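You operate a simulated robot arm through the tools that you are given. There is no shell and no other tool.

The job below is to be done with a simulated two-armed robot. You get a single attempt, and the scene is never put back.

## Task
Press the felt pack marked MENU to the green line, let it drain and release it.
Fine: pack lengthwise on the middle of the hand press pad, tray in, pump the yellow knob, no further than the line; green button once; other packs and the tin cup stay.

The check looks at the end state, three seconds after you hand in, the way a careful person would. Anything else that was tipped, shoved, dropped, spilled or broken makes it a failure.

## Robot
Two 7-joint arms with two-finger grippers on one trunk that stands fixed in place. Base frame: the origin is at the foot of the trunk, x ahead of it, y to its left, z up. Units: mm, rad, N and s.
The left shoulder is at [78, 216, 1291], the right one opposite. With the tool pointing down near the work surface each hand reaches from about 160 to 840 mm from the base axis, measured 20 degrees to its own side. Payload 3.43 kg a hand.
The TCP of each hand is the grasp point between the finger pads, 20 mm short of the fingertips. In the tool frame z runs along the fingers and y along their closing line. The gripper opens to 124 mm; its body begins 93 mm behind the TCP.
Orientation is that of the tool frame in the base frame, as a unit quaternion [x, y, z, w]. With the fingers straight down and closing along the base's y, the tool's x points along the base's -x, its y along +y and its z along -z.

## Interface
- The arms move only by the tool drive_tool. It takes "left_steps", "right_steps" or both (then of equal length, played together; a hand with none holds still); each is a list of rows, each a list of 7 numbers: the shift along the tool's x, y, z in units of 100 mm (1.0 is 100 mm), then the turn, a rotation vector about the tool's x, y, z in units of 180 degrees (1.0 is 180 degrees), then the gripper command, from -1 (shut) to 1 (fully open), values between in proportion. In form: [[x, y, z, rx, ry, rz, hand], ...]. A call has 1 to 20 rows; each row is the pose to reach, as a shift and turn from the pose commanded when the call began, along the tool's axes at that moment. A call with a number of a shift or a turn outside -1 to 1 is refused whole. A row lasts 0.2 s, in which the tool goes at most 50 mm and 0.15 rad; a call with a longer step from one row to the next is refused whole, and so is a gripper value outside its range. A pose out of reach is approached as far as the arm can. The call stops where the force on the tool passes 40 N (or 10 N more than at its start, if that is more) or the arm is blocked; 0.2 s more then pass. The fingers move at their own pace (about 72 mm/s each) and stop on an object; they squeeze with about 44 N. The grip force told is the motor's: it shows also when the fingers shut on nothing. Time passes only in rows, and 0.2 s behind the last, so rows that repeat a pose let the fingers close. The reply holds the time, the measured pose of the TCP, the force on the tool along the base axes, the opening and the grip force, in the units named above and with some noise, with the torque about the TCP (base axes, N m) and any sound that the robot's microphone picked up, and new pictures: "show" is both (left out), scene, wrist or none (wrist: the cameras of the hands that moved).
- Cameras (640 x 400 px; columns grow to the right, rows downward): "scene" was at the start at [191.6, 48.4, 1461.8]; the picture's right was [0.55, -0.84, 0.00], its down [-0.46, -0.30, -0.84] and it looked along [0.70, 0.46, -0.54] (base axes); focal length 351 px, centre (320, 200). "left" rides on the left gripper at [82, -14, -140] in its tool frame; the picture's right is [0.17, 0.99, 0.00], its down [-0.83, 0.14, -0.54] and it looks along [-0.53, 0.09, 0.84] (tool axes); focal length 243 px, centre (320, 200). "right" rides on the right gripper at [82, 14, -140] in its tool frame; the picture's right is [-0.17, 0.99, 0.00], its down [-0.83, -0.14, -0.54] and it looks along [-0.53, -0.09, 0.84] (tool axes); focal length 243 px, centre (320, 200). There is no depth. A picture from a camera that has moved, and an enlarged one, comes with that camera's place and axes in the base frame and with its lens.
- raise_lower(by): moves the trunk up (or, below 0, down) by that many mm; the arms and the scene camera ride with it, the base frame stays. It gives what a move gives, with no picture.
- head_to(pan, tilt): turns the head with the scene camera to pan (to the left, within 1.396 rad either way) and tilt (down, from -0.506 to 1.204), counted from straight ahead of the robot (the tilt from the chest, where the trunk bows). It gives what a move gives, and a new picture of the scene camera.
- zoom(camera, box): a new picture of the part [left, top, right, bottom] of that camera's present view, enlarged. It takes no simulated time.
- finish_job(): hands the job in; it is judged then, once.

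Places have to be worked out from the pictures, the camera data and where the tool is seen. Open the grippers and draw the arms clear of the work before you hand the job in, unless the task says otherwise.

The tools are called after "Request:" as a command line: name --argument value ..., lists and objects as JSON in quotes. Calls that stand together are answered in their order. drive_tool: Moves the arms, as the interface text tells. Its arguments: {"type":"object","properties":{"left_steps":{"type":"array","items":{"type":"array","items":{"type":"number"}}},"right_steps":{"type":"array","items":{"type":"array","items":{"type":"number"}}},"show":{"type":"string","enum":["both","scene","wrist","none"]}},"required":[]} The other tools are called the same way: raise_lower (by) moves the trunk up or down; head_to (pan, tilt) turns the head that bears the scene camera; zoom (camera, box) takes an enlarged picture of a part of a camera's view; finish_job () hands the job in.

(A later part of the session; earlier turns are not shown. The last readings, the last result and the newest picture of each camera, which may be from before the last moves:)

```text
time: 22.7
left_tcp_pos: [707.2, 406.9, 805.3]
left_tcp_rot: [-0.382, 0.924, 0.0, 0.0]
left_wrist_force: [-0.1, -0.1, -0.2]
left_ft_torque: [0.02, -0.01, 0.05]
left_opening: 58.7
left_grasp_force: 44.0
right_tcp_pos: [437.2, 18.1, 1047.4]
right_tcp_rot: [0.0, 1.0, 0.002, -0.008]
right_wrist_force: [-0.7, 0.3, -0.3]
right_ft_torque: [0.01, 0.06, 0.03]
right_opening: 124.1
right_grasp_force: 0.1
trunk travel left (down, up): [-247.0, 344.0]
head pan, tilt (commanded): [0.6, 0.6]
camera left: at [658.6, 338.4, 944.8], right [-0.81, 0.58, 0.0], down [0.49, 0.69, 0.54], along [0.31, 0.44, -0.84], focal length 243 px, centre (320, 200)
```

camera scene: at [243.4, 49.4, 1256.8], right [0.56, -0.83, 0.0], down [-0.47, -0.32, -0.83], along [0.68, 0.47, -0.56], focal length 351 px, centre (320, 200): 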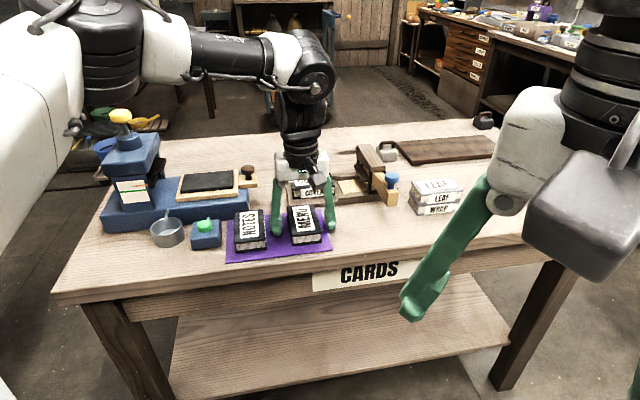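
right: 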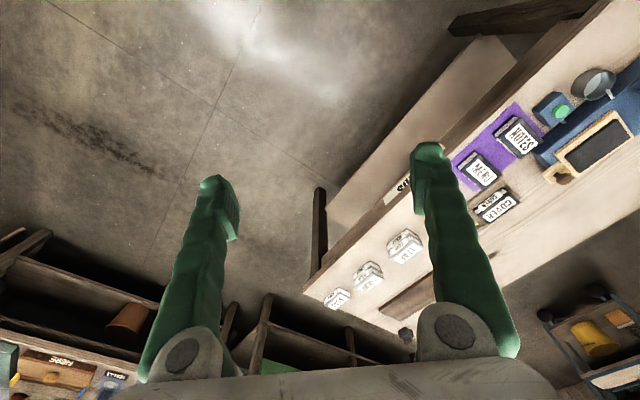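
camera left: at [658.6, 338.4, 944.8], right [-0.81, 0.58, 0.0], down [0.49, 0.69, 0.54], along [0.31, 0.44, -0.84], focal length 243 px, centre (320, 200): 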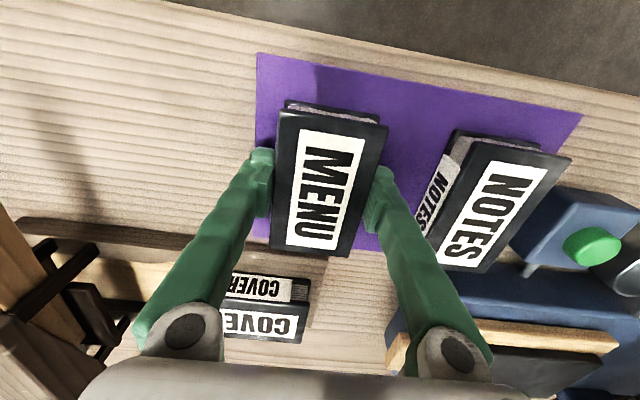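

The pack is gripped (58.7 mm opening, 44 N). I'll lift it straight up 90 mm and check that it comes along level.

Request:
drive_tool --left_steps '[[0, 0, -0.1, 0, 0, 0, -0.15], [0, 0, -0.25, 0, 0, 0, -0.15], [0, 0, -0.4, 0, 0, 0, -0.15], [0, 0, -0.6, 0, 0, 0, -0.15], [0, 0, -0.8, 0, 0, 0, -0.15], [0, 0, -0.9, 0, 0, 0, -0.15]]' --show "both"

```text
time: 24.1
left_tcp_pos: [702.9, 407.1, 892.7]
left_tcp_rot: [-0.382, 0.924, -0.001, 0.001]
left_wrist_force: [0.6, 0.1, -1.6]
left_ft_torque: [0.01, 0.01, 0.0]
left_opening: 58.5
left_grasp_force: 43.7
left hand out of reach, approached as far as the arm can: row 6
right_tcp_pos: [438.7, 18.0, 1048.0]
right_tcp_rot: [0.0, 1.0, 0.001, -0.008]
right_wrist_force: [0.3, -0.3, 0.2]
right_ft_torque: [-0.02, -0.02, -0.02]
right_opening: 124.1
right_grasp_force: 0.1
trunk travel left (down, up): [-247.0, 344.0]
head pan, tilt (commanded): [0.6, 0.6]
camera scene: at [243.5, 49.5, 1256.8], right [0.56, -0.83, 0.0], down [-0.47, -0.32, -0.83], along [0.68, 0.47, -0.56], focal length 351 px, centre (320, 200)
camera left: at [653.2, 337.7, 1032.3], right [-0.81, 0.58, 0.0], down [0.49, 0.69, 0.54], along [0.32, 0.44, -0.84], focal length 243 px, centre (320, 200)
```

scene: 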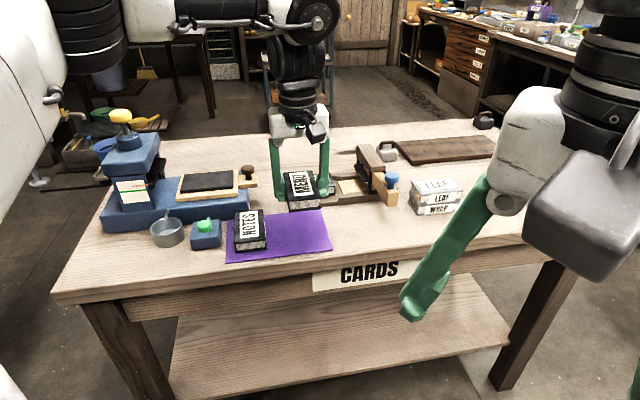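
left: 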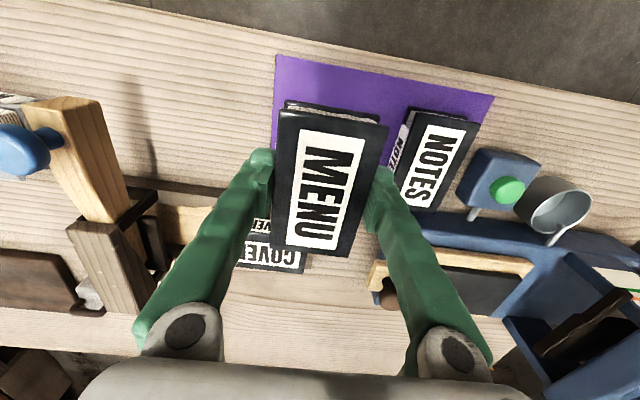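

The pack is lifted level and held well. I'll carry it toward the press, rising to about z = 950 and starting the +90° turn (half of it in this call).

Request:
drive_tool --left_steps '[[-0.04, 0.14, -0.1, 0, 0, -0.0417, -0.15], [-0.09, 0.28, -0.2, 0, 0, -0.0833, -0.15], [-0.14, 0.42, -0.3, 0, 0, -0.125, -0.15], [-0.18, 0.56, -0.4, 0, 0, -0.1667, -0.15], [-0.23, 0.7, -0.5, 0, 0, -0.2083, -0.15], [-0.28, 0.85, -0.6, 0, 0, -0.25, -0.15]]' --show "none"

```text
time: 25.5
left_tcp_pos: [655.9, 623.4, 993.1]
left_tcp_rot: [-0.698, 0.716, -0.012, 0.002]
left_wrist_force: [-1.2, -0.6, -0.4]
left_ft_torque: [0.03, -0.12, -0.03]
left_opening: 58.5
left_grasp_force: 44.5
left hand out of reach, approached as far as the arm can: row 2, 3, 4, 5, 6
right_tcp_pos: [434.7, 17.6, 1049.6]
right_tcp_rot: [0.0, 1.0, 0.002, -0.008]
right_wrist_force: [-0.4, -0.8, 0.6]
right_ft_torque: [0.05, -0.1, -0.06]
right_opening: 124.0
right_grasp_force: 0.0
trunk travel left (down, up): [-247.0, 344.0]
head pan, tilt (commanded): [0.6, 0.6]
```

The solver was out of its comfort zone and the hand ended at (656, 623, 993), farther left than commanded though safely high. I'll look before doing anything else.

Request:
drive_tool --left_steps '[[0, 0, 0, 0, 0, 0, -0.15]]' --show "both"

```text
time: 25.9
left_tcp_pos: [658.0, 627.0, 989.0]
left_tcp_rot: [-0.699, 0.715, -0.01, 0.001]
left_wrist_force: [0.0, 0.2, -1.2]
left_ft_torque: [-0.01, 0.0, -0.02]
left_opening: 58.6
left_grasp_force: 44.4
right_tcp_pos: [438.5, 18.7, 1046.9]
right_tcp_rot: [0.0, 1.0, 0.001, -0.009]
right_wrist_force: [0.0, 0.9, -0.5]
right_ft_torque: [0.01, 0.02, 0.03]
right_opening: 123.9
right_grasp_force: 0.0
trunk travel left (down, up): [-247.0, 344.0]
head pan, tilt (commanded): [0.6, 0.6]
camera scene: at [244.1, 50.3, 1256.5], right [0.56, -0.83, 0.0], down [-0.47, -0.32, -0.82], along [0.68, 0.47, -0.57], focal length 351 px, centre (320, 200)
camera left: at [668.1, 545.1, 1129.7], right [-0.99, -0.14, -0.01], down [-0.13, 0.84, 0.53], along [-0.06, 0.52, -0.85], focal length 243 px, centre (320, 200)
```

scene: 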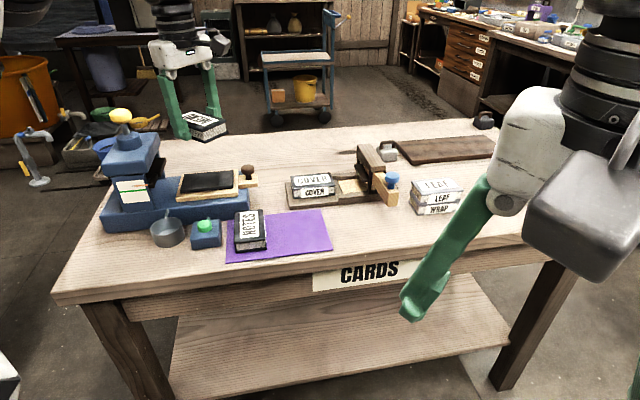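
left: 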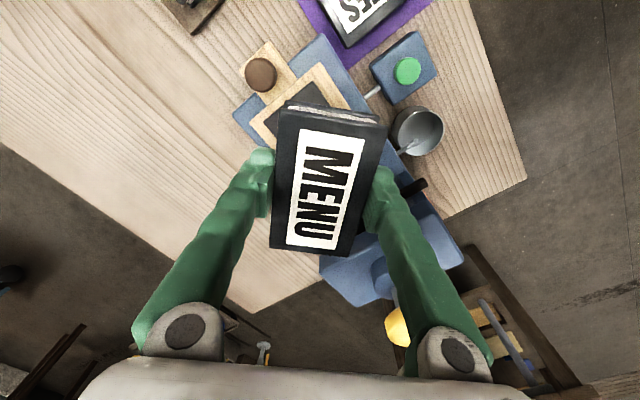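

The pack is still held level and the arm is in a higher-elbow posture that reaches farther. I'll finish the turn to yaw ≈ 135° while centring over the pad, staying high.

Request:
drive_tool --left_steps '[[-0.02, 0, 0, 0, 0, -0.036, -0.15], [-0.04, 0, 0, 0, 0, -0.073, -0.15], [-0.06, -0.01, 0, 0, 0, -0.11, -0.15], [-0.08, -0.01, 0, 0, 0, -0.147, -0.15], [-0.1, -0.02, 0, 0, 0, -0.184, -0.15], [-0.12, -0.02, 0, 0, 0, -0.221, -0.15], [-0.14, -0.022, 0, 0, 0, -0.257, -0.15]]' --show "both"

```text
time: 27.0
left_tcp_pos: [627.1, 720.3, 966.8]
left_tcp_rot: [0.812, -0.584, 0.013, -0.008]
left_wrist_force: [3.4, -12.1, 14.7]
left_ft_torque: [-0.24, 0.61, 0.61]
left_opening: 58.6
left_grasp_force: 44.4
left hand out of reach, approached as far as the arm can: row 1, 2, 3, 4, 5
right_tcp_pos: [434.9, 16.3, 1049.1]
right_tcp_rot: [0.0, 1.0, 0.001, -0.007]
right_wrist_force: [0.3, 0.6, 0.9]
right_ft_torque: [-0.02, -0.02, -0.03]
right_opening: 124.1
right_grasp_force: 0.1
trunk travel left (down, up): [-247.0, 344.0]
head pan, tilt (commanded): [0.6, 0.6]
stopped in row 5 (left hand): the force on the tool passed its limit at 62 N (the readings are from after the stop); the commanded pose is now the measured one
camera scene: at [241.6, 48.0, 1257.3], right [0.56, -0.83, 0.0], down [-0.47, -0.32, -0.83], along [0.68, 0.47, -0.56], focal length 351 px, centre (320, 200)
camera left: at [661.5, 646.3, 1107.0], right [-0.88, -0.47, -0.03], down [-0.41, 0.74, 0.53], along [-0.23, 0.47, -0.85], focal length 243 px, centre (320, 200)
```

scene: 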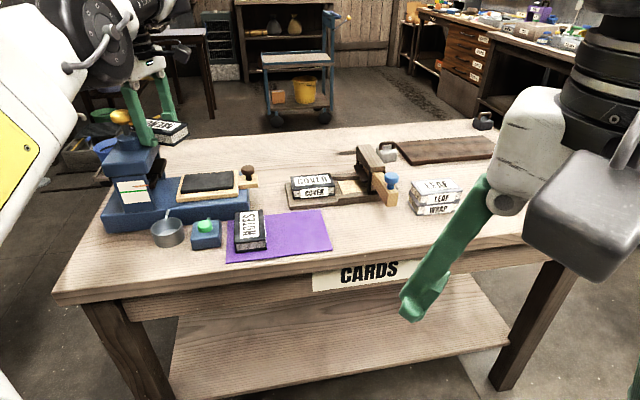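
left: 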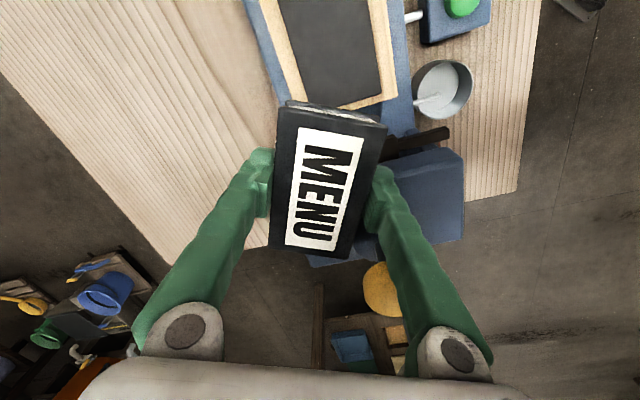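

The turn beyond about +90° runs into a wrist limit, and the solver drifted the hand to (627, 720, 967), touching the press head. I'll back out now: up, away from the head along the press axis, and turning the yaw back.

Request:
drive_tool --left_steps '[[0.05, -0.02, -0.12, 0, 0, 0.0, -0.15], [0.12, -0.06, -0.3, 0, 0, 0.02, -0.15], [0.25, -0.12, -0.45, 0, 0, 0.05, -0.15]]' --show "both"

```text
time: 27.8
left_tcp_pos: [628.3, 699.2, 999.9]
left_tcp_rot: [0.764, -0.645, 0.01, -0.01]
left_wrist_force: [0.2, -0.1, -1.1]
left_ft_torque: [0.01, 0.03, -0.02]
left_opening: 58.8
left_grasp_force: 43.7
left hand out of reach, approached as far as the arm can: row 1, 2, 3
right_tcp_pos: [436.9, 17.1, 1048.1]
right_tcp_rot: [0.0, 1.0, 0.001, -0.008]
right_wrist_force: [0.1, 1.0, 0.4]
right_ft_torque: [0.01, 0.02, 0.01]
right_opening: 123.9
right_grasp_force: 0.1
trunk travel left (down, up): [-247.0, 344.0]
head pan, tilt (commanded): [0.6, 0.6]
camera scene: at [243.6, 48.7, 1256.7], right [0.56, -0.83, 0.0], down [-0.47, -0.32, -0.83], along [0.68, 0.47, -0.56], focal length 351 px, centre (320, 200)
camera left: at [652.1, 618.0, 1141.0], right [-0.94, -0.33, -0.03], down [-0.29, 0.79, 0.53], along [-0.15, 0.51, -0.85], focal length 243 px, centre (320, 200)
```

scene: 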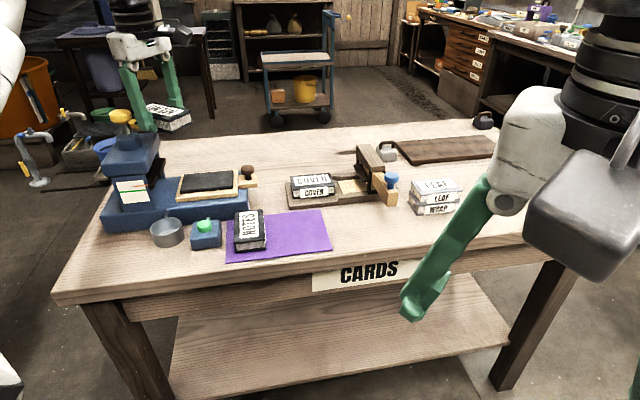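
left: 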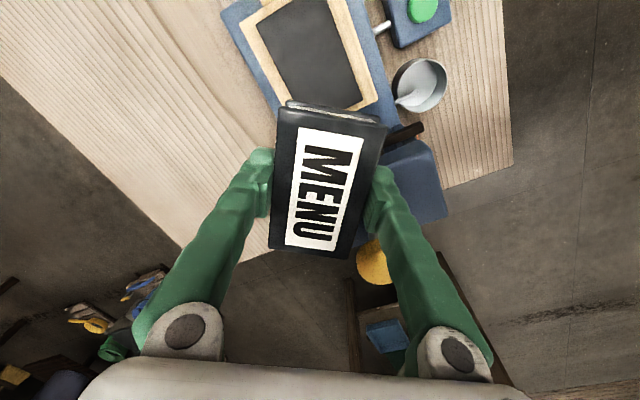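

Contact is cleared (force back to about 1 N). I'll continue moving away from the press toward (630, 600) and turn the yaw back by 45°.

Request:
drive_tool --left_steps '[[0.15, 0.02, -0.02, 0, 0, 0.0417, -0.15], [0.31, 0.04, -0.04, 0, 0, 0.0833, -0.15], [0.47, 0.07, -0.06, 0, 0, 0.125, -0.15], [0.63, 0.09, -0.08, 0, 0, 0.1667, -0.15], [0.79, 0.12, -0.1, 0, 0, 0.2083, -0.15], [0.95, 0.14, -0.1, 0, 0, 0.25, -0.15]]' --show "both"

Request:
zoom --camera "scene" --box '[90, 100, 270, 250]'

```text
time: 29.2
left_tcp_pos: [631.2, 602.5, 1008.4]
left_tcp_rot: [-0.459, 0.888, -0.005, 0.01]
left_wrist_force: [0.3, -0.3, -0.8]
left_ft_torque: [0.01, 0.03, 0.02]
left_opening: 58.5
left_grasp_force: 43.9
right_tcp_pos: [437.7, 17.1, 1048.0]
right_tcp_rot: [0.0, 1.0, 0.002, -0.008]
right_wrist_force: [-0.6, -0.2, 0.0]
right_ft_torque: [0.02, 0.0, 0.01]
right_opening: 123.9
right_grasp_force: 0.1
trunk travel left (down, up): [-247.0, 344.0]
head pan, tilt (commanded): [0.6, 0.6]
camera scene: at [243.5, 49.2, 1256.8], right [0.56, -0.83, 0.0], down [-0.47, -0.32, -0.83], along [0.68, 0.47, -0.56], focal length 351 px, centre (320, 200)
camera left: at [592.1, 525.7, 1147.4], right [-0.9, 0.44, -0.02], down [0.36, 0.76, 0.55], along [0.26, 0.49, -0.84], focal length 243 px, centre (320, 200)
```

scene: 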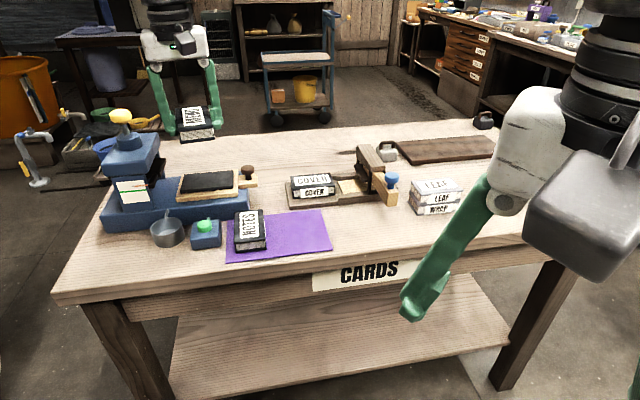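
left: 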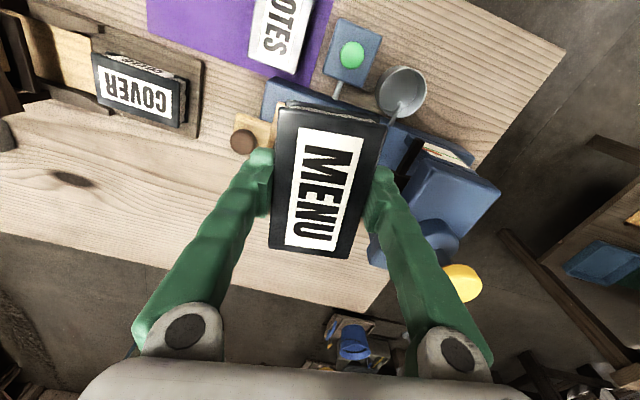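

```text
2.67 times, centred on (180, 175) of scene
camera zoom: at [243.5, 49.2, 1256.8], right [0.56, -0.83, 0.0], down [-0.47, -0.32, -0.83], along [0.68, 0.47, -0.56], focal length 935 px, centre (693, 267)
```

zoom: 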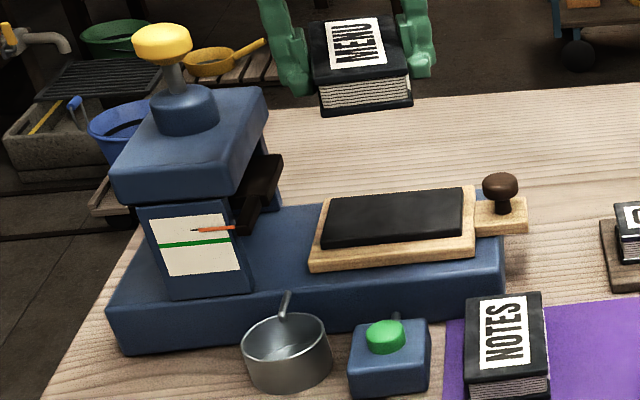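

The press is undisturbed and the pack is still square in the fingers. I'll turn the hand the other way, to yaw −45°, staying at this spot and height where the hand's camera clears the knob.

Request:
drive_tool --left_steps '[[0, 0, 0, 0, 0, 0.046, -0.15], [0, 0, 0, 0, 0, 0.092, -0.15], [0, 0, 0, 0, 0, 0.138, -0.15], [0, 0, 0, 0, 0, 0.184, -0.15], [0, 0, 0, 0, 0, 0.23, -0.15], [0, 0, 0, 0, 0, 0.276, -0.15], [0, 0, 0, 0, 0, 0.322, -0.15], [0, 0, 0, 0, 0, 0.368, -0.15], [0, 0, 0, 0, 0, 0.414, -0.15], [0, 0, 0, 0, 0, 0.46, -0.15], [0, 0, 0, 0, 0, 0.506, -0.15], [0, 0, 0, 0, 0, 0.553, -0.15]]' --show "both"

```text
time: 31.8
left_tcp_pos: [630.7, 602.3, 1009.9]
left_tcp_rot: [0.382, 0.924, 0.003, 0.01]
left_wrist_force: [0.3, 0.0, -1.2]
left_ft_torque: [-0.04, -0.01, 0.02]
left_opening: 58.6
left_grasp_force: 44.3
right_tcp_pos: [437.0, 19.1, 1048.4]
right_tcp_rot: [0.001, 1.0, 0.002, -0.009]
right_wrist_force: [0.4, 0.5, 0.3]
right_ft_torque: [0.05, -0.03, 0.0]
right_opening: 124.0
right_grasp_force: 0.1
trunk travel left (down, up): [-247.0, 344.0]
head pan, tilt (commanded): [0.6, 0.6]
camera scene: at [243.8, 49.6, 1256.7], right [0.56, -0.83, 0.0], down [-0.47, -0.32, -0.82], along [0.68, 0.47, -0.57], focal length 351 px, centre (320, 200)
camera left: at [560.7, 650.0, 1147.8], right [0.58, 0.81, 0.01], down [0.67, -0.49, 0.56], along [0.46, -0.31, -0.83], focal length 243 px, centre (320, 200)
```

scene: 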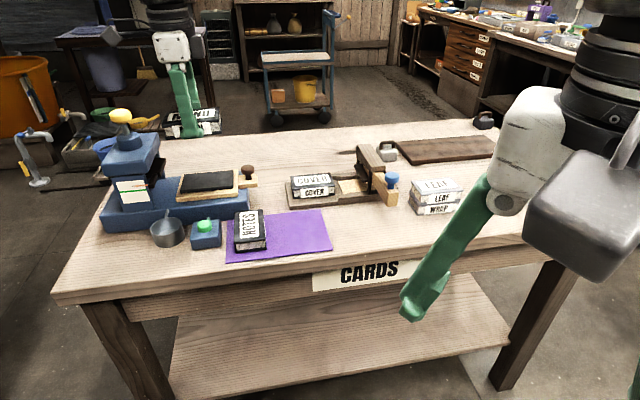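
left: 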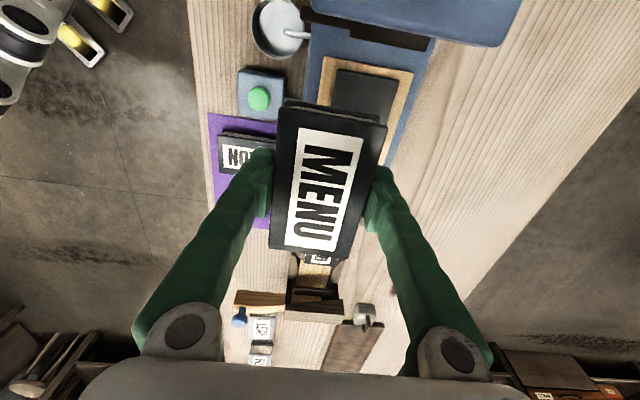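

Yaw is now −44.9° with a small 1.2° lean to fix. I'll move over the pad centre (660.5, 641), level the hand, and come down to about z = 960.

Request:
drive_tool --left_steps '[[0.015, 0.12, 0.0, 0.001, 0.0013, 0, -0.15], [0.03, 0.24, 0.0, 0.002, 0.0026, 0, -0.15], [0.046, 0.36, 0.1, 0.003, 0.0039, 0, -0.15], [0.062, 0.484, 0.25, 0.0042, 0.0052, 0, -0.15], [0.062, 0.484, 0.5, 0.0042, 0.0052, 0, -0.15], [0.062, 0.484, 0.5, 0.0042, 0.0052, 0, -0.15]]' --show "both"

```text
time: 33.2
left_tcp_pos: [661.5, 639.8, 960.7]
left_tcp_rot: [0.382, 0.924, 0.001, 0.001]
left_wrist_force: [-0.8, 0.1, -1.8]
left_ft_torque: [0.04, -0.04, -0.04]
left_opening: 58.9
left_grasp_force: 44.4
left hand out of reach, approached as far as the arm can: row 3, 4
right_tcp_pos: [437.0, 17.7, 1048.0]
right_tcp_rot: [0.0, 1.0, 0.001, -0.007]
right_wrist_force: [0.2, -0.1, -0.5]
right_ft_torque: [0.03, -0.01, -0.01]
right_opening: 124.0
right_grasp_force: 0.2
trunk travel left (down, up): [-247.0, 344.0]
head pan, tilt (commanded): [0.6, 0.6]
camera scene: at [243.3, 49.3, 1256.9], right [0.56, -0.83, 0.0], down [-0.47, -0.32, -0.83], along [0.68, 0.47, -0.56], focal length 351 px, centre (320, 200)
camera left: at [593.7, 686.0, 1099.9], right [0.58, 0.82, 0.0], down [0.69, -0.49, 0.54], along [0.44, -0.31, -0.84], focal length 243 px, centre (320, 200)
```

scene: 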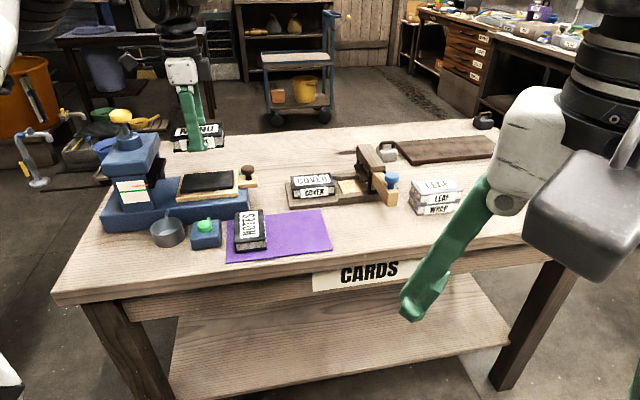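
left: 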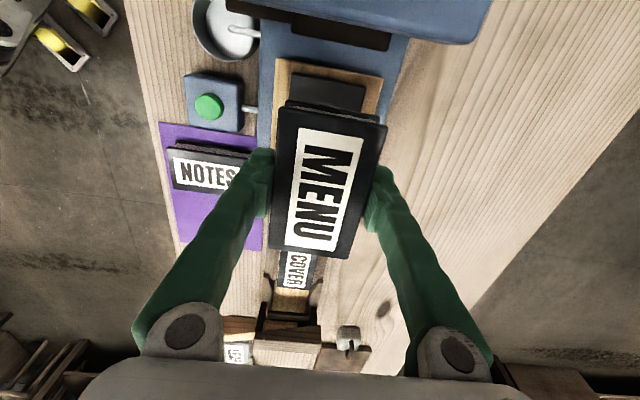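

The hand is level over the pad, and two scene views put the knob top at (565, 736.5, 1011), leaving about 18 mm to the hand's camera box on descent. I'll zoom to re-check the pad's location before lowering.

Request:
zoom --camera "scene" --box '[164, 110, 260, 210]'

Request:
zoom --camera "scene" --box '[170, 160, 250, 210]'

Request:
zoom --camera "left" --box '[240, 30, 420, 270]'

```text
4.00 times, centred on (212, 160) of scene
camera zoom: at [243.3, 49.3, 1256.9], right [0.56, -0.83, 0.0], down [-0.47, -0.32, -0.83], along [0.68, 0.47, -0.56], focal length 1402 px, centre (752, 360)
```

zoom: 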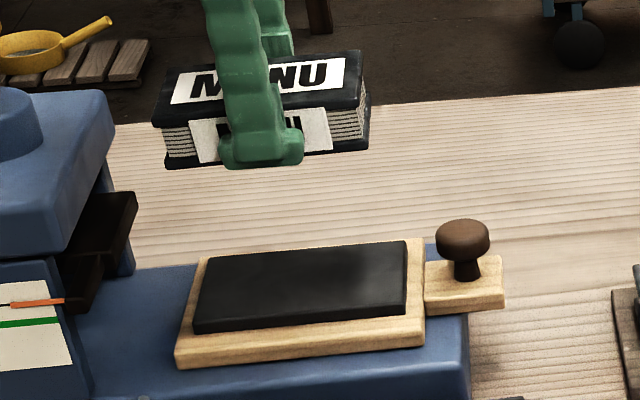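

```text
8.00 times, centred on (210, 185) of scene
camera zoom: at [243.3, 49.3, 1256.9], right [0.56, -0.83, 0.0], down [-0.47, -0.32, -0.83], along [0.68, 0.47, -0.56], focal length 2805 px, centre (1200, 320)
```

zoom: 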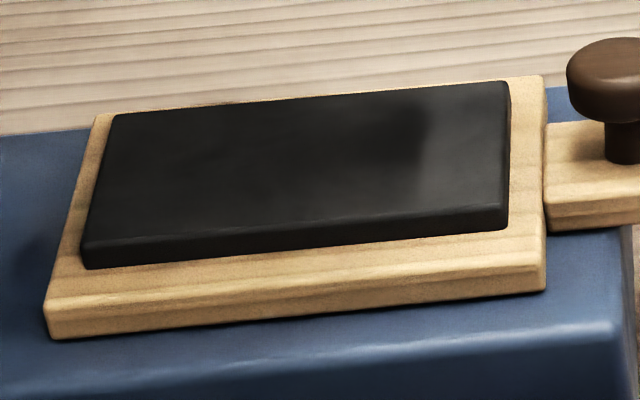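

```text
1.67 times, centred on (330, 150) of left
camera zoom: at [593.7, 686.0, 1099.9], right [0.58, 0.82, 0.0], down [0.69, -0.49, 0.54], along [0.44, -0.31, -0.84], focal length 404 px, centre (303, 283)
```

zoom: 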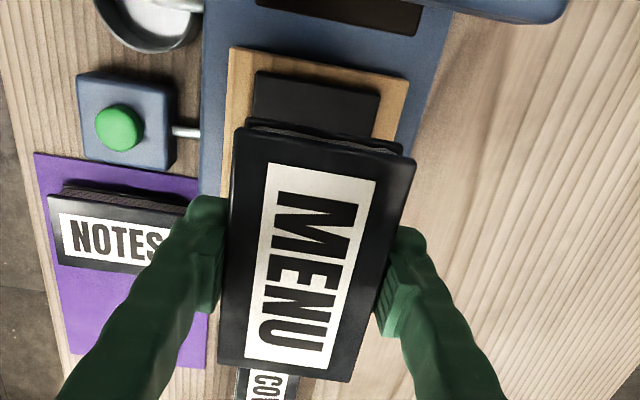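

The wrist view shows pack and pad centres aligned within about 1 mm in the tool frame, and the several views agree the pad top is near z = 850. I'll descend to z ≈ 888 and re-check the alignment there.

Request:
drive_tool --left_steps '[[0, 0, 0.2, 0, 0, 0, -0.15], [0, 0, 0.4, 0, 0, 0, -0.15], [0, 0, 0.55, 0, 0, 0, -0.15], [0, 0, 0.65, 0, 0, 0, -0.15], [0, 0, 0.72, 0, 0, 0, -0.15], [0, 0, 0.72, 0, 0, 0, -0.15]]' --show "both"

Request:
zoom --camera "left" --box '[230, 40, 430, 280]'

Request:
zoom --camera "scene" --box '[90, 80, 270, 210]'

```text
time: 34.6
left_tcp_pos: [662.1, 639.7, 889.1]
left_tcp_rot: [0.381, 0.924, 0.002, 0.0]
left_wrist_force: [0.5, 0.7, -0.1]
left_ft_torque: [-0.02, 0.01, 0.0]
left_opening: 58.8
left_grasp_force: 43.6
right_tcp_pos: [438.0, 17.5, 1047.7]
right_tcp_rot: [0.0, 1.0, 0.001, -0.008]
right_wrist_force: [0.0, 0.3, -0.7]
right_ft_torque: [0.0, -0.01, 0.03]
right_opening: 123.9
right_grasp_force: 0.1
trunk travel left (down, up): [-247.0, 344.0]
head pan, tilt (commanded): [0.6, 0.6]
camera scene: at [243.6, 49.6, 1256.8], right [0.56, -0.83, 0.0], down [-0.47, -0.32, -0.83], along [0.68, 0.47, -0.56], focal length 351 px, centre (320, 200)
camera left: at [594.5, 687.1, 1027.9], right [0.58, 0.82, 0.0], down [0.69, -0.49, 0.54], along [0.44, -0.31, -0.84], focal length 243 px, centre (320, 200)
```

scene: 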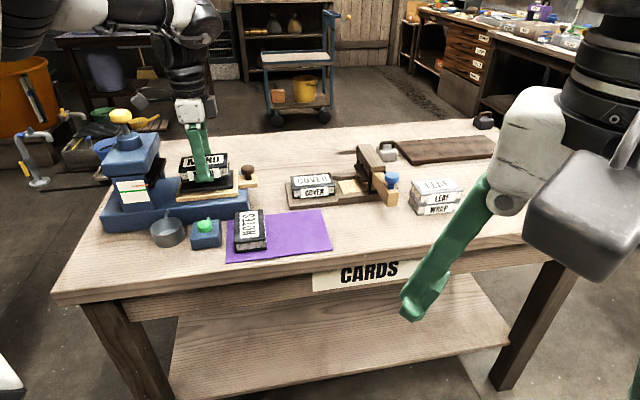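
left: 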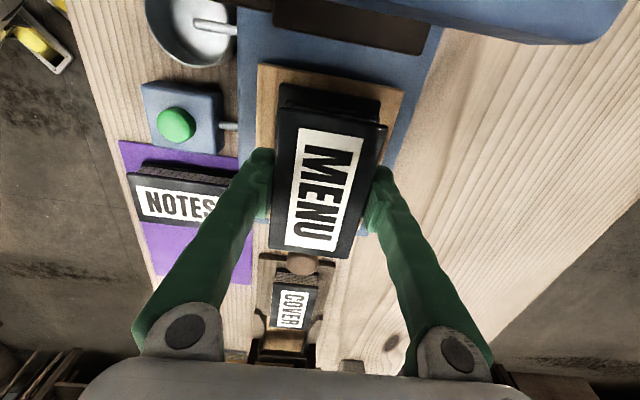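

```text
1.67 times, centred on (330, 160) of left
camera zoom: at [594.5, 687.1, 1027.9], right [0.58, 0.82, 0.0], down [0.69, -0.49, 0.54], along [0.44, -0.31, -0.84], focal length 404 px, centre (303, 267)
```

zoom: 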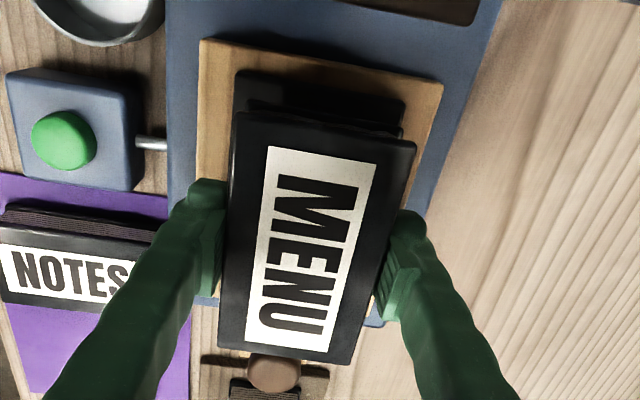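

```text
3.08 times, centred on (180, 145) of scene
camera zoom: at [243.6, 49.6, 1256.8], right [0.56, -0.83, 0.0], down [-0.47, -0.32, -0.83], along [0.68, 0.47, -0.56], focal length 1079 px, centre (751, 369)
```

zoom: 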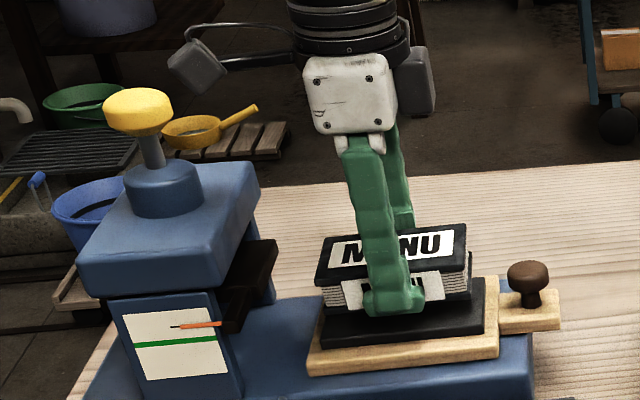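

The camera box is clear of the knob, and the pad centre is about 1 mm to the tool's −y side of the pack. I'll trim −1.3 mm and lower to z ≈ 873.

Request:
drive_tool --left_steps '[[0, -0.013, 0.05, 0, 0, 0, -0.15], [0, -0.013, 0.1, 0, 0, 0, -0.15], [0, -0.013, 0.13, 0, 0, 0, -0.15], [0, -0.013, 0.16, 0, 0, 0, -0.15], [0, -0.013, 0.16, 0, 0, 0, -0.15]]' --show "both"

Request:
zoom --camera "scene" --box '[160, 130, 260, 210]'

```text
time: 35.8
left_tcp_pos: [660.4, 640.5, 872.4]
left_tcp_rot: [0.382, 0.924, 0.002, 0.0]
left_wrist_force: [-0.8, 1.7, 3.2]
left_ft_torque: [0.1, 0.3, -0.06]
left_opening: 58.6
left_grasp_force: 43.9
right_tcp_pos: [436.7, 18.4, 1047.2]
right_tcp_rot: [0.0, 1.0, 0.002, -0.008]
right_wrist_force: [-0.3, 0.1, -0.3]
right_ft_torque: [0.02, -0.01, 0.01]
right_opening: 124.0
right_grasp_force: 0.1
trunk travel left (down, up): [-247.0, 344.0]
head pan, tilt (commanded): [0.6, 0.6]
camera scene: at [243.2, 49.3, 1256.9], right [0.56, -0.83, 0.0], down [-0.47, -0.32, -0.83], along [0.68, 0.47, -0.56], focal length 351 px, centre (320, 200)
camera left: at [592.8, 686.5, 1012.4], right [0.58, 0.82, 0.0], down [0.69, -0.49, 0.54], along [0.44, -0.31, -0.84], focal length 243 px, centre (320, 200)
```

scene: 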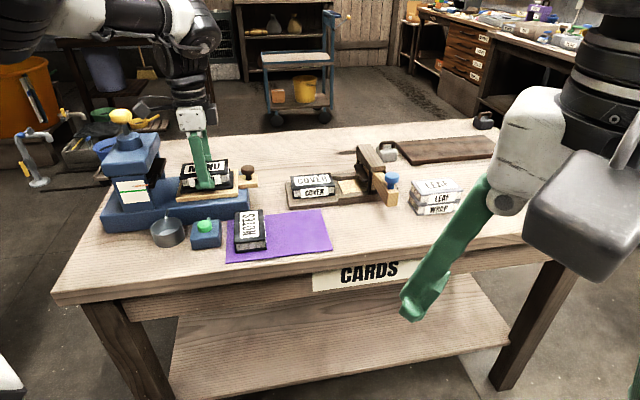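
left: 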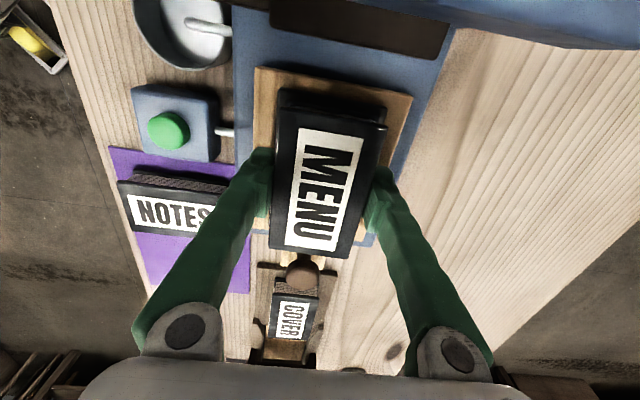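

```text
5.00 times, centred on (210, 170) of scene
camera zoom: at [243.2, 49.3, 1256.9], right [0.56, -0.83, 0.0], down [-0.47, -0.32, -0.83], along [0.68, 0.47, -0.56], focal length 1753 px, centre (870, 350)
```

zoom: 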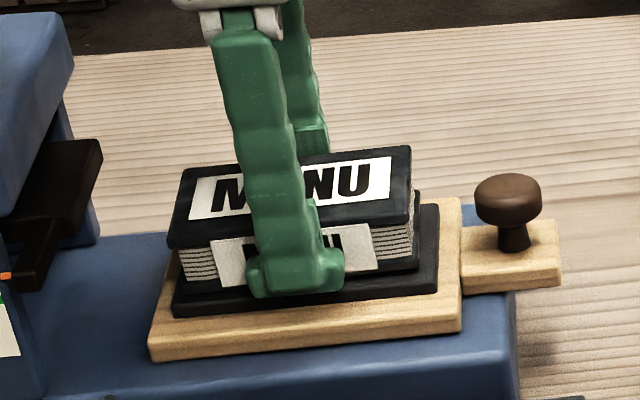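

A light contact (about 4 N) shows the pack is resting on the pad. I'll zoom closely to judge how it sits relative to the pad's edges before letting go.

Request:
zoom --camera "scene" --box '[186, 155, 226, 205]'

Request:
zoom --camera "scene" --box '[216, 155, 256, 205]'

Request:
zoom --camera "left" --box '[250, 60, 430, 270]'

```text
8.00 times, centred on (206, 180) of scene
camera zoom: at [243.2, 49.3, 1256.9], right [0.56, -0.83, 0.0], down [-0.47, -0.32, -0.83], along [0.68, 0.47, -0.56], focal length 2805 px, centre (1232, 360)
```

zoom: 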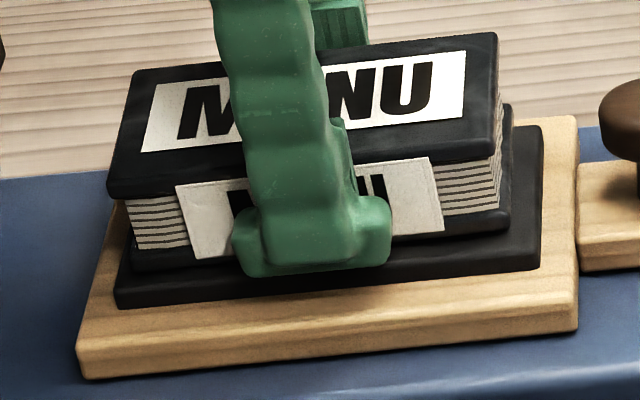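

```text
8.00 times, centred on (236, 180) of scene
camera zoom: at [243.2, 49.3, 1256.9], right [0.56, -0.83, 0.0], down [-0.47, -0.32, -0.83], along [0.68, 0.47, -0.56], focal length 2805 px, centre (992, 360)
```

zoom: 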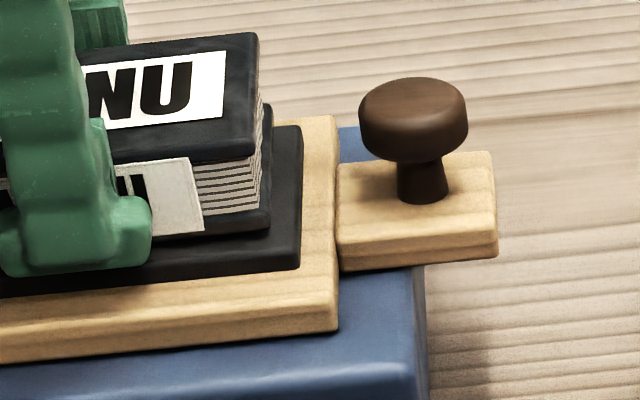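

```text
1.90 times, centred on (340, 165) of left
camera zoom: at [592.8, 686.5, 1012.4], right [0.58, 0.82, 0.0], down [0.69, -0.49, 0.54], along [0.44, -0.31, -0.84], focal length 462 px, centre (282, 267)
```

zoom: 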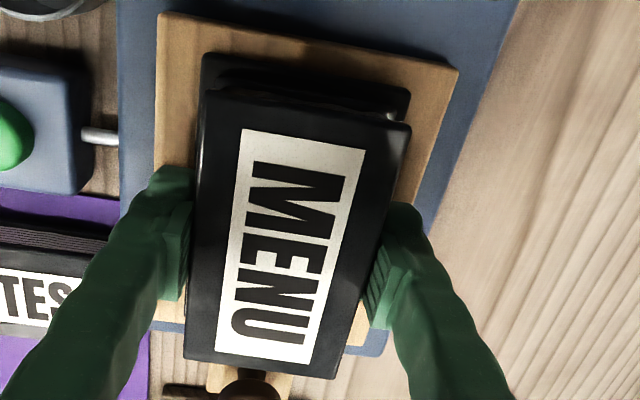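

The pack sits straight on the pad, perhaps 1–2 mm toward the head. I'll lift 2 mm, shift 1.3 mm away from the head, set it down again and open the fingers to about 85 mm.

Request:
drive_tool --left_steps '[[0, 0, -0.02, 0, 0, 0, -0.15], [-0.013, 0, -0.02, 0, 0, 0, -0.15], [-0.013, 0, -0.01, 0, 0, 0, -0.15], [-0.013, 0, -0.003, 0, 0, 0, -0.15], [-0.013, 0, -0.003, 0, 0, 0, -0.15]]' --show "none"

Request:
drive_tool --left_steps '[[0, 0, 0, 0, 0, 0, 0.0], [0, 0, 0, 0, 0, 0, 0.15], [0, 0, 0, 0, 0, 0, 0.37], [0, 0, 0, 0, 0, 0, 0.37]]' --show "both"

```text
time: 37.0
left_tcp_pos: [661.1, 639.4, 872.0]
left_tcp_rot: [0.382, 0.924, 0.002, 0.001]
left_wrist_force: [-0.6, 0.7, 2.3]
left_ft_torque: [0.03, 0.23, -0.03]
left_opening: 58.6
left_grasp_force: 44.0
right_tcp_pos: [437.4, 18.4, 1047.4]
right_tcp_rot: [0.0, 1.0, 0.001, -0.008]
right_wrist_force: [0.4, 0.2, -0.4]
right_ft_torque: [0.02, 0.01, -0.01]
right_opening: 124.1
right_grasp_force: 0.1
trunk travel left (down, up): [-247.0, 344.0]
head pan, tilt (commanded): [0.6, 0.6]
```

```text
time: 38.0
left_tcp_pos: [662.6, 640.0, 872.3]
left_tcp_rot: [0.381, 0.925, 0.001, 0.0]
left_wrist_force: [-0.4, -0.4, -0.4]
left_ft_torque: [-0.02, 0.02, 0.06]
left_opening: 85.0
left_grasp_force: 0.1
right_tcp_pos: [437.9, 18.0, 1047.4]
right_tcp_rot: [0.0, 1.0, 0.002, -0.008]
right_wrist_force: [-0.6, -0.4, -0.8]
right_ft_torque: [-0.03, 0.01, 0.02]
right_opening: 124.0
right_grasp_force: 0.1
trunk travel left (down, up): [-247.0, 344.0]
head pan, tilt (commanded): [0.6, 0.6]
camera scene: at [243.5, 49.5, 1256.8], right [0.56, -0.83, 0.0], down [-0.47, -0.32, -0.83], along [0.68, 0.47, -0.56], focal length 351 px, centre (320, 200)
camera left: at [593.9, 686.2, 1012.5], right [0.58, 0.82, 0.0], down [0.69, -0.49, 0.54], along [0.44, -0.31, -0.84], focal length 243 px, centre (320, 200)
```

scene: 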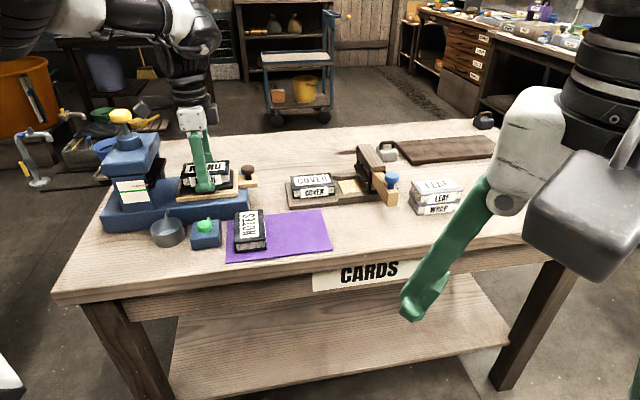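
left: 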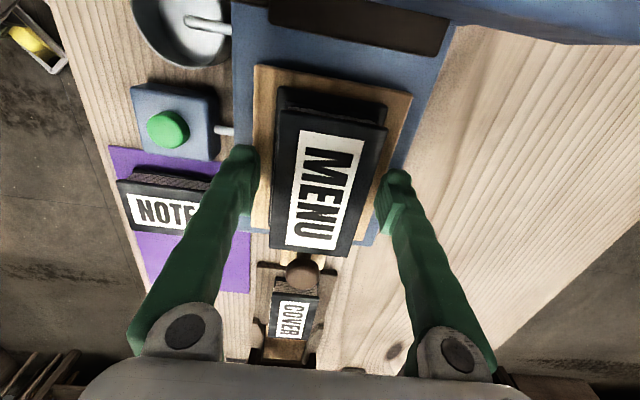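

The pack is released on the pad and the fingers are clear. I'll lift straight up 75 mm and look at how the pack sits.

Request:
drive_tool --left_steps '[[0, 0, -0.1, 0, 0, 0, 0.37], [0, 0, -0.25, 0, 0, 0, 0.37], [0, 0, -0.4, 0, 0, 0, 0.37], [0, 0, -0.6, 0, 0, 0, 0.37], [0, 0, -0.75, 0, 0, 0, 0.37]]' --show "both"

Request:
zoom --camera "scene" --box '[164, 140, 260, 210]'

Request:
zoom --camera "left" --box '[220, 20, 420, 200]'

```text
time: 39.2
left_tcp_pos: [661.8, 638.7, 948.0]
left_tcp_rot: [0.382, 0.924, 0.002, 0.001]
left_wrist_force: [-0.7, 0.0, -0.5]
left_ft_torque: [0.02, -0.01, 0.02]
left_opening: 85.0
left_grasp_force: 0.1
right_tcp_pos: [437.7, 19.1, 1049.0]
right_tcp_rot: [-0.001, 1.0, 0.002, -0.008]
right_wrist_force: [0.6, -0.9, 0.3]
right_ft_torque: [0.0, 0.0, 0.01]
right_opening: 124.0
right_grasp_force: 0.2
trunk travel left (down, up): [-247.0, 344.0]
head pan, tilt (commanded): [0.6, 0.6]
camera scene: at [243.5, 49.3, 1256.8], right [0.56, -0.83, 0.0], down [-0.47, -0.32, -0.83], along [0.68, 0.47, -0.56], focal length 351 px, centre (320, 200)
camera left: at [593.8, 684.8, 1087.6], right [0.58, 0.82, 0.0], down [0.69, -0.49, 0.54], along [0.44, -0.31, -0.84], focal length 243 px, centre (320, 200)
```

scene: 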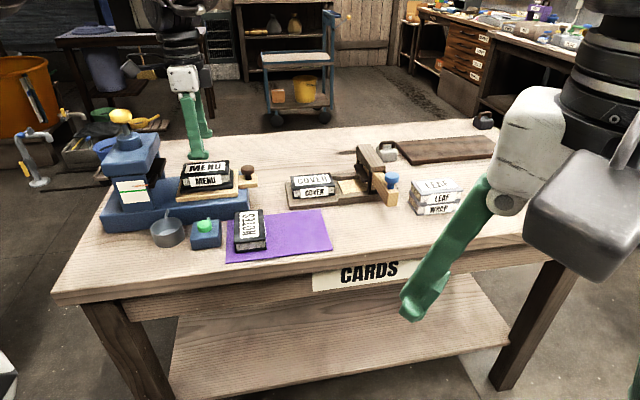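
left: 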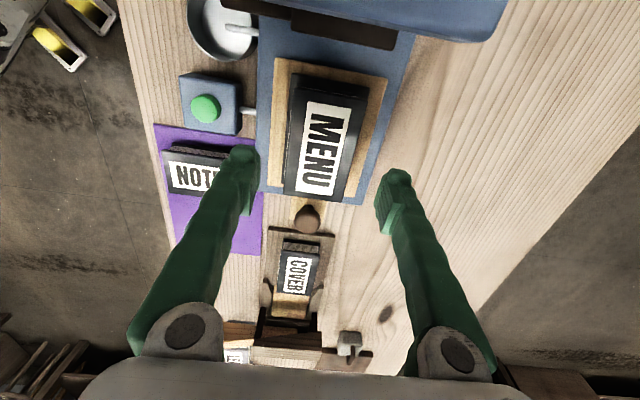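

```text
5.71 times, centred on (212, 175) of scene
camera zoom: at [243.5, 49.3, 1256.8], right [0.56, -0.83, 0.0], down [-0.47, -0.32, -0.83], along [0.68, 0.47, -0.56], focal length 2004 px, centre (937, 343)
```

zoom: 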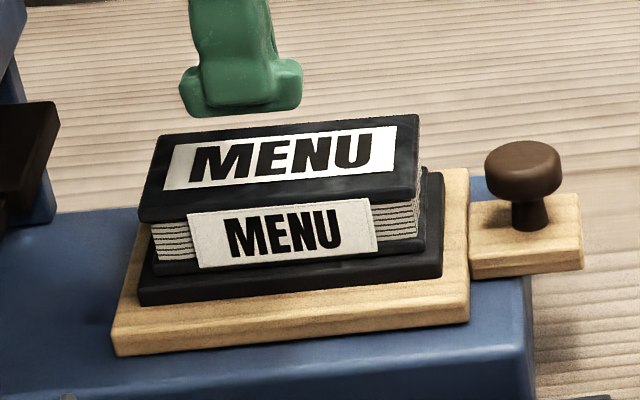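

```text
2.22 times, centred on (320, 110) of left
camera zoom: at [593.8, 684.8, 1087.6], right [0.58, 0.82, 0.0], down [0.69, -0.49, 0.54], along [0.44, -0.31, -0.84], focal length 539 px, centre (320, 400)
```

zoom: 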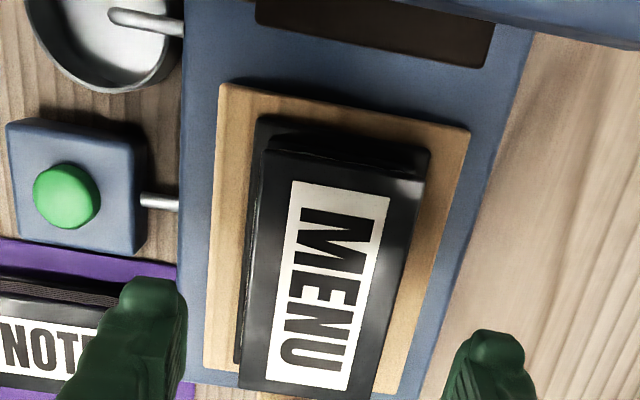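

The pack lies lengthwise in the middle of the pad. Next I'll go round to the outer side of the tray's brown knob (cap at about (721, 572, 868)) to push the tray in, turning the hand toward yaw +45° and closing the fingers on the way.

Request:
drive_tool --left_steps '[[-0.12, -0.06, 0, 0, 0, -0.0417, 0.2], [-0.25, -0.12, 0, 0, 0, -0.0833, 0.0], [-0.38, -0.18, 0, 0, 0, -0.125, -0.3], [-0.5, -0.24, 0, 0, 0, -0.1667, -0.6], [-0.63, -0.3, 0.05, 0, 0, -0.2083, -1], [-0.755, -0.358, 0.1, 0, 0, -0.25, -1]]' --show "none"

```text
time: 40.6
left_tcp_pos: [692.4, 560.4, 936.3]
left_tcp_rot: [-0.002, 1.0, 0.001, 0.001]
left_wrist_force: [-0.5, -0.6, 0.3]
left_ft_torque: [0.01, 0.02, 0.0]
left_opening: 0.0
left_grasp_force: 34.1
right_tcp_pos: [436.7, 16.6, 1047.9]
right_tcp_rot: [0.0, 1.0, 0.002, -0.009]
right_wrist_force: [-0.1, -0.4, 0.4]
right_ft_torque: [0.04, 0.0, -0.02]
right_opening: 124.1
right_grasp_force: 0.0
trunk travel left (down, up): [-247.0, 344.0]
head pan, tilt (commanded): [0.6, 0.6]
```

At (692, 560, 936), yaw 0, in reach. I'll turn to yaw +45° here while shifting slightly outward in +x.

Request:
drive_tool --left_steps '[[0, 0, 0, 0, 0, -0.0417, -1], [0, 0, 0, 0, 0, -0.0833, -1], [0, 0, 0, 0, 0, -0.125, -1], [-0.1, -0.1, 0, 0, 0, -0.1667, -1], [-0.2, -0.15, 0, 0, 0, -0.2083, -1], [-0.3, -0.2, 0, 0, 0, -0.25, -1]]' --show "both"

```text
time: 42.0
left_tcp_pos: [702.1, 537.7, 929.9]
left_tcp_rot: [-0.385, 0.923, 0.0, 0.004]
left_wrist_force: [0.8, -0.8, 0.1]
left_ft_torque: [0.02, 0.02, -0.01]
left_opening: 0.1
left_grasp_force: 34.5
left hand out of reach, approached as far as the arm can: row 4, 5, 6
right_tcp_pos: [439.3, 17.6, 1048.1]
right_tcp_rot: [0.0, 1.0, 0.001, -0.009]
right_wrist_force: [0.2, -0.1, 0.9]
right_ft_torque: [-0.01, 0.0, 0.03]
right_opening: 123.9
right_grasp_force: 0.1
trunk travel left (down, up): [-247.0, 344.0]
head pan, tilt (commanded): [0.6, 0.6]
camera scene: at [243.9, 49.4, 1256.7], right [0.56, -0.83, 0.0], down [-0.47, -0.32, -0.82], along [0.68, 0.47, -0.57], focal length 351 px, centre (320, 200)
camera left: at [652.9, 468.0, 1069.3], right [-0.82, 0.58, 0.0], down [0.48, 0.69, 0.54], along [0.32, 0.44, -0.84], focal length 243 px, centre (320, 200)
```

scene: 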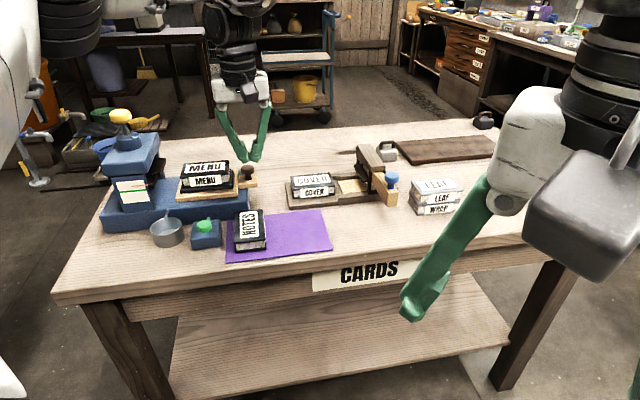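
left: 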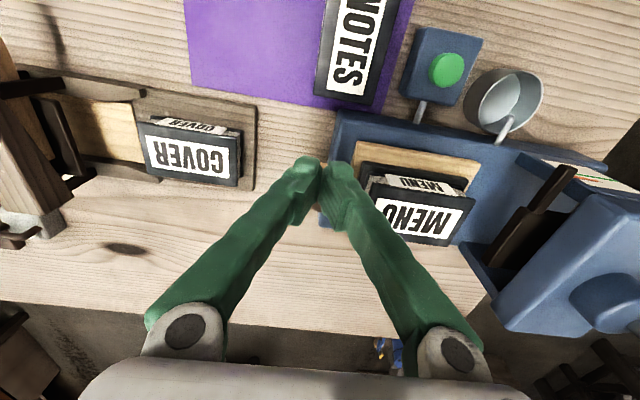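

Out of reach with a vertical hand: I need about 35 mm more. Leaning the fingers 10° outward (across the press axis) pulls the wrist back enough while keeping the push face square, so I'll tilt and then go to the spot behind the knob, still high.

Request:
drive_tool --left_steps '[[0, 0, 0, 0, -0.028, 0, -1], [0, 0, 0, 0, -0.056, 0, -1], [-0.09, -0.1, 0.01, 0, -0.056, 0, -1], [-0.18, -0.2, 0.03, 0, -0.056, 0, -1], [-0.27, -0.3, 0.04, 0, -0.056, 0, -1], [-0.351, -0.389, 0.05, 0, -0.056, 0, -1]]' --show "both"

```text
time: 43.4
left_tcp_pos: [750.1, 537.1, 923.2]
left_tcp_rot: [-0.382, 0.92, 0.032, 0.085]
left_wrist_force: [0.3, -0.1, 1.2]
left_ft_torque: [-0.01, 0.03, -0.01]
left_opening: 0.1
left_grasp_force: 34.4
left hand out of reach, approached as far as the arm can: row 6
right_tcp_pos: [439.3, 18.3, 1047.3]
right_tcp_rot: [0.0, 1.0, 0.002, -0.009]
right_wrist_force: [0.1, 0.6, -1.2]
right_ft_torque: [-0.01, 0.02, 0.0]
right_opening: 123.9
right_grasp_force: 0.1
trunk travel left (down, up): [-247.0, 344.0]
head pan, tilt (commanded): [0.6, 0.6]
camera scene: at [244.0, 50.0, 1256.6], right [0.56, -0.83, 0.0], down [-0.47, -0.32, -0.82], along [0.68, 0.47, -0.57], focal length 351 px, centre (320, 200)
camera left: at [685.9, 450.4, 1045.7], right [-0.81, 0.58, -0.03], down [0.41, 0.61, 0.68], along [0.42, 0.54, -0.73], focal length 243 px, centre (320, 200)
```

scene: 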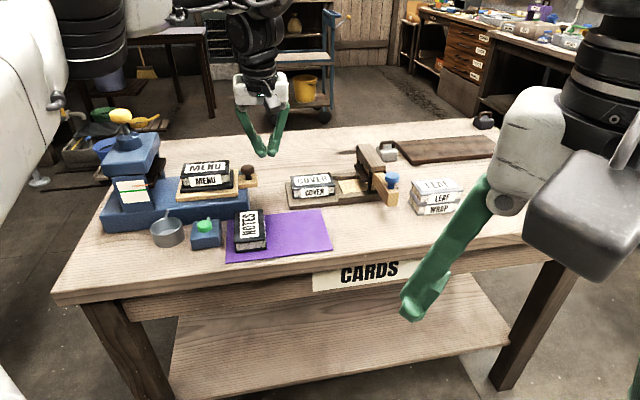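
left: 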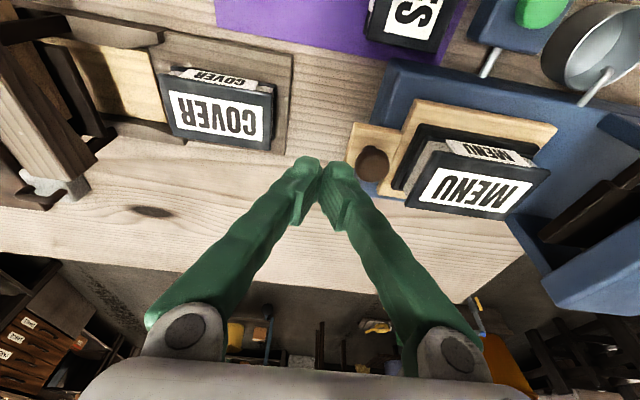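

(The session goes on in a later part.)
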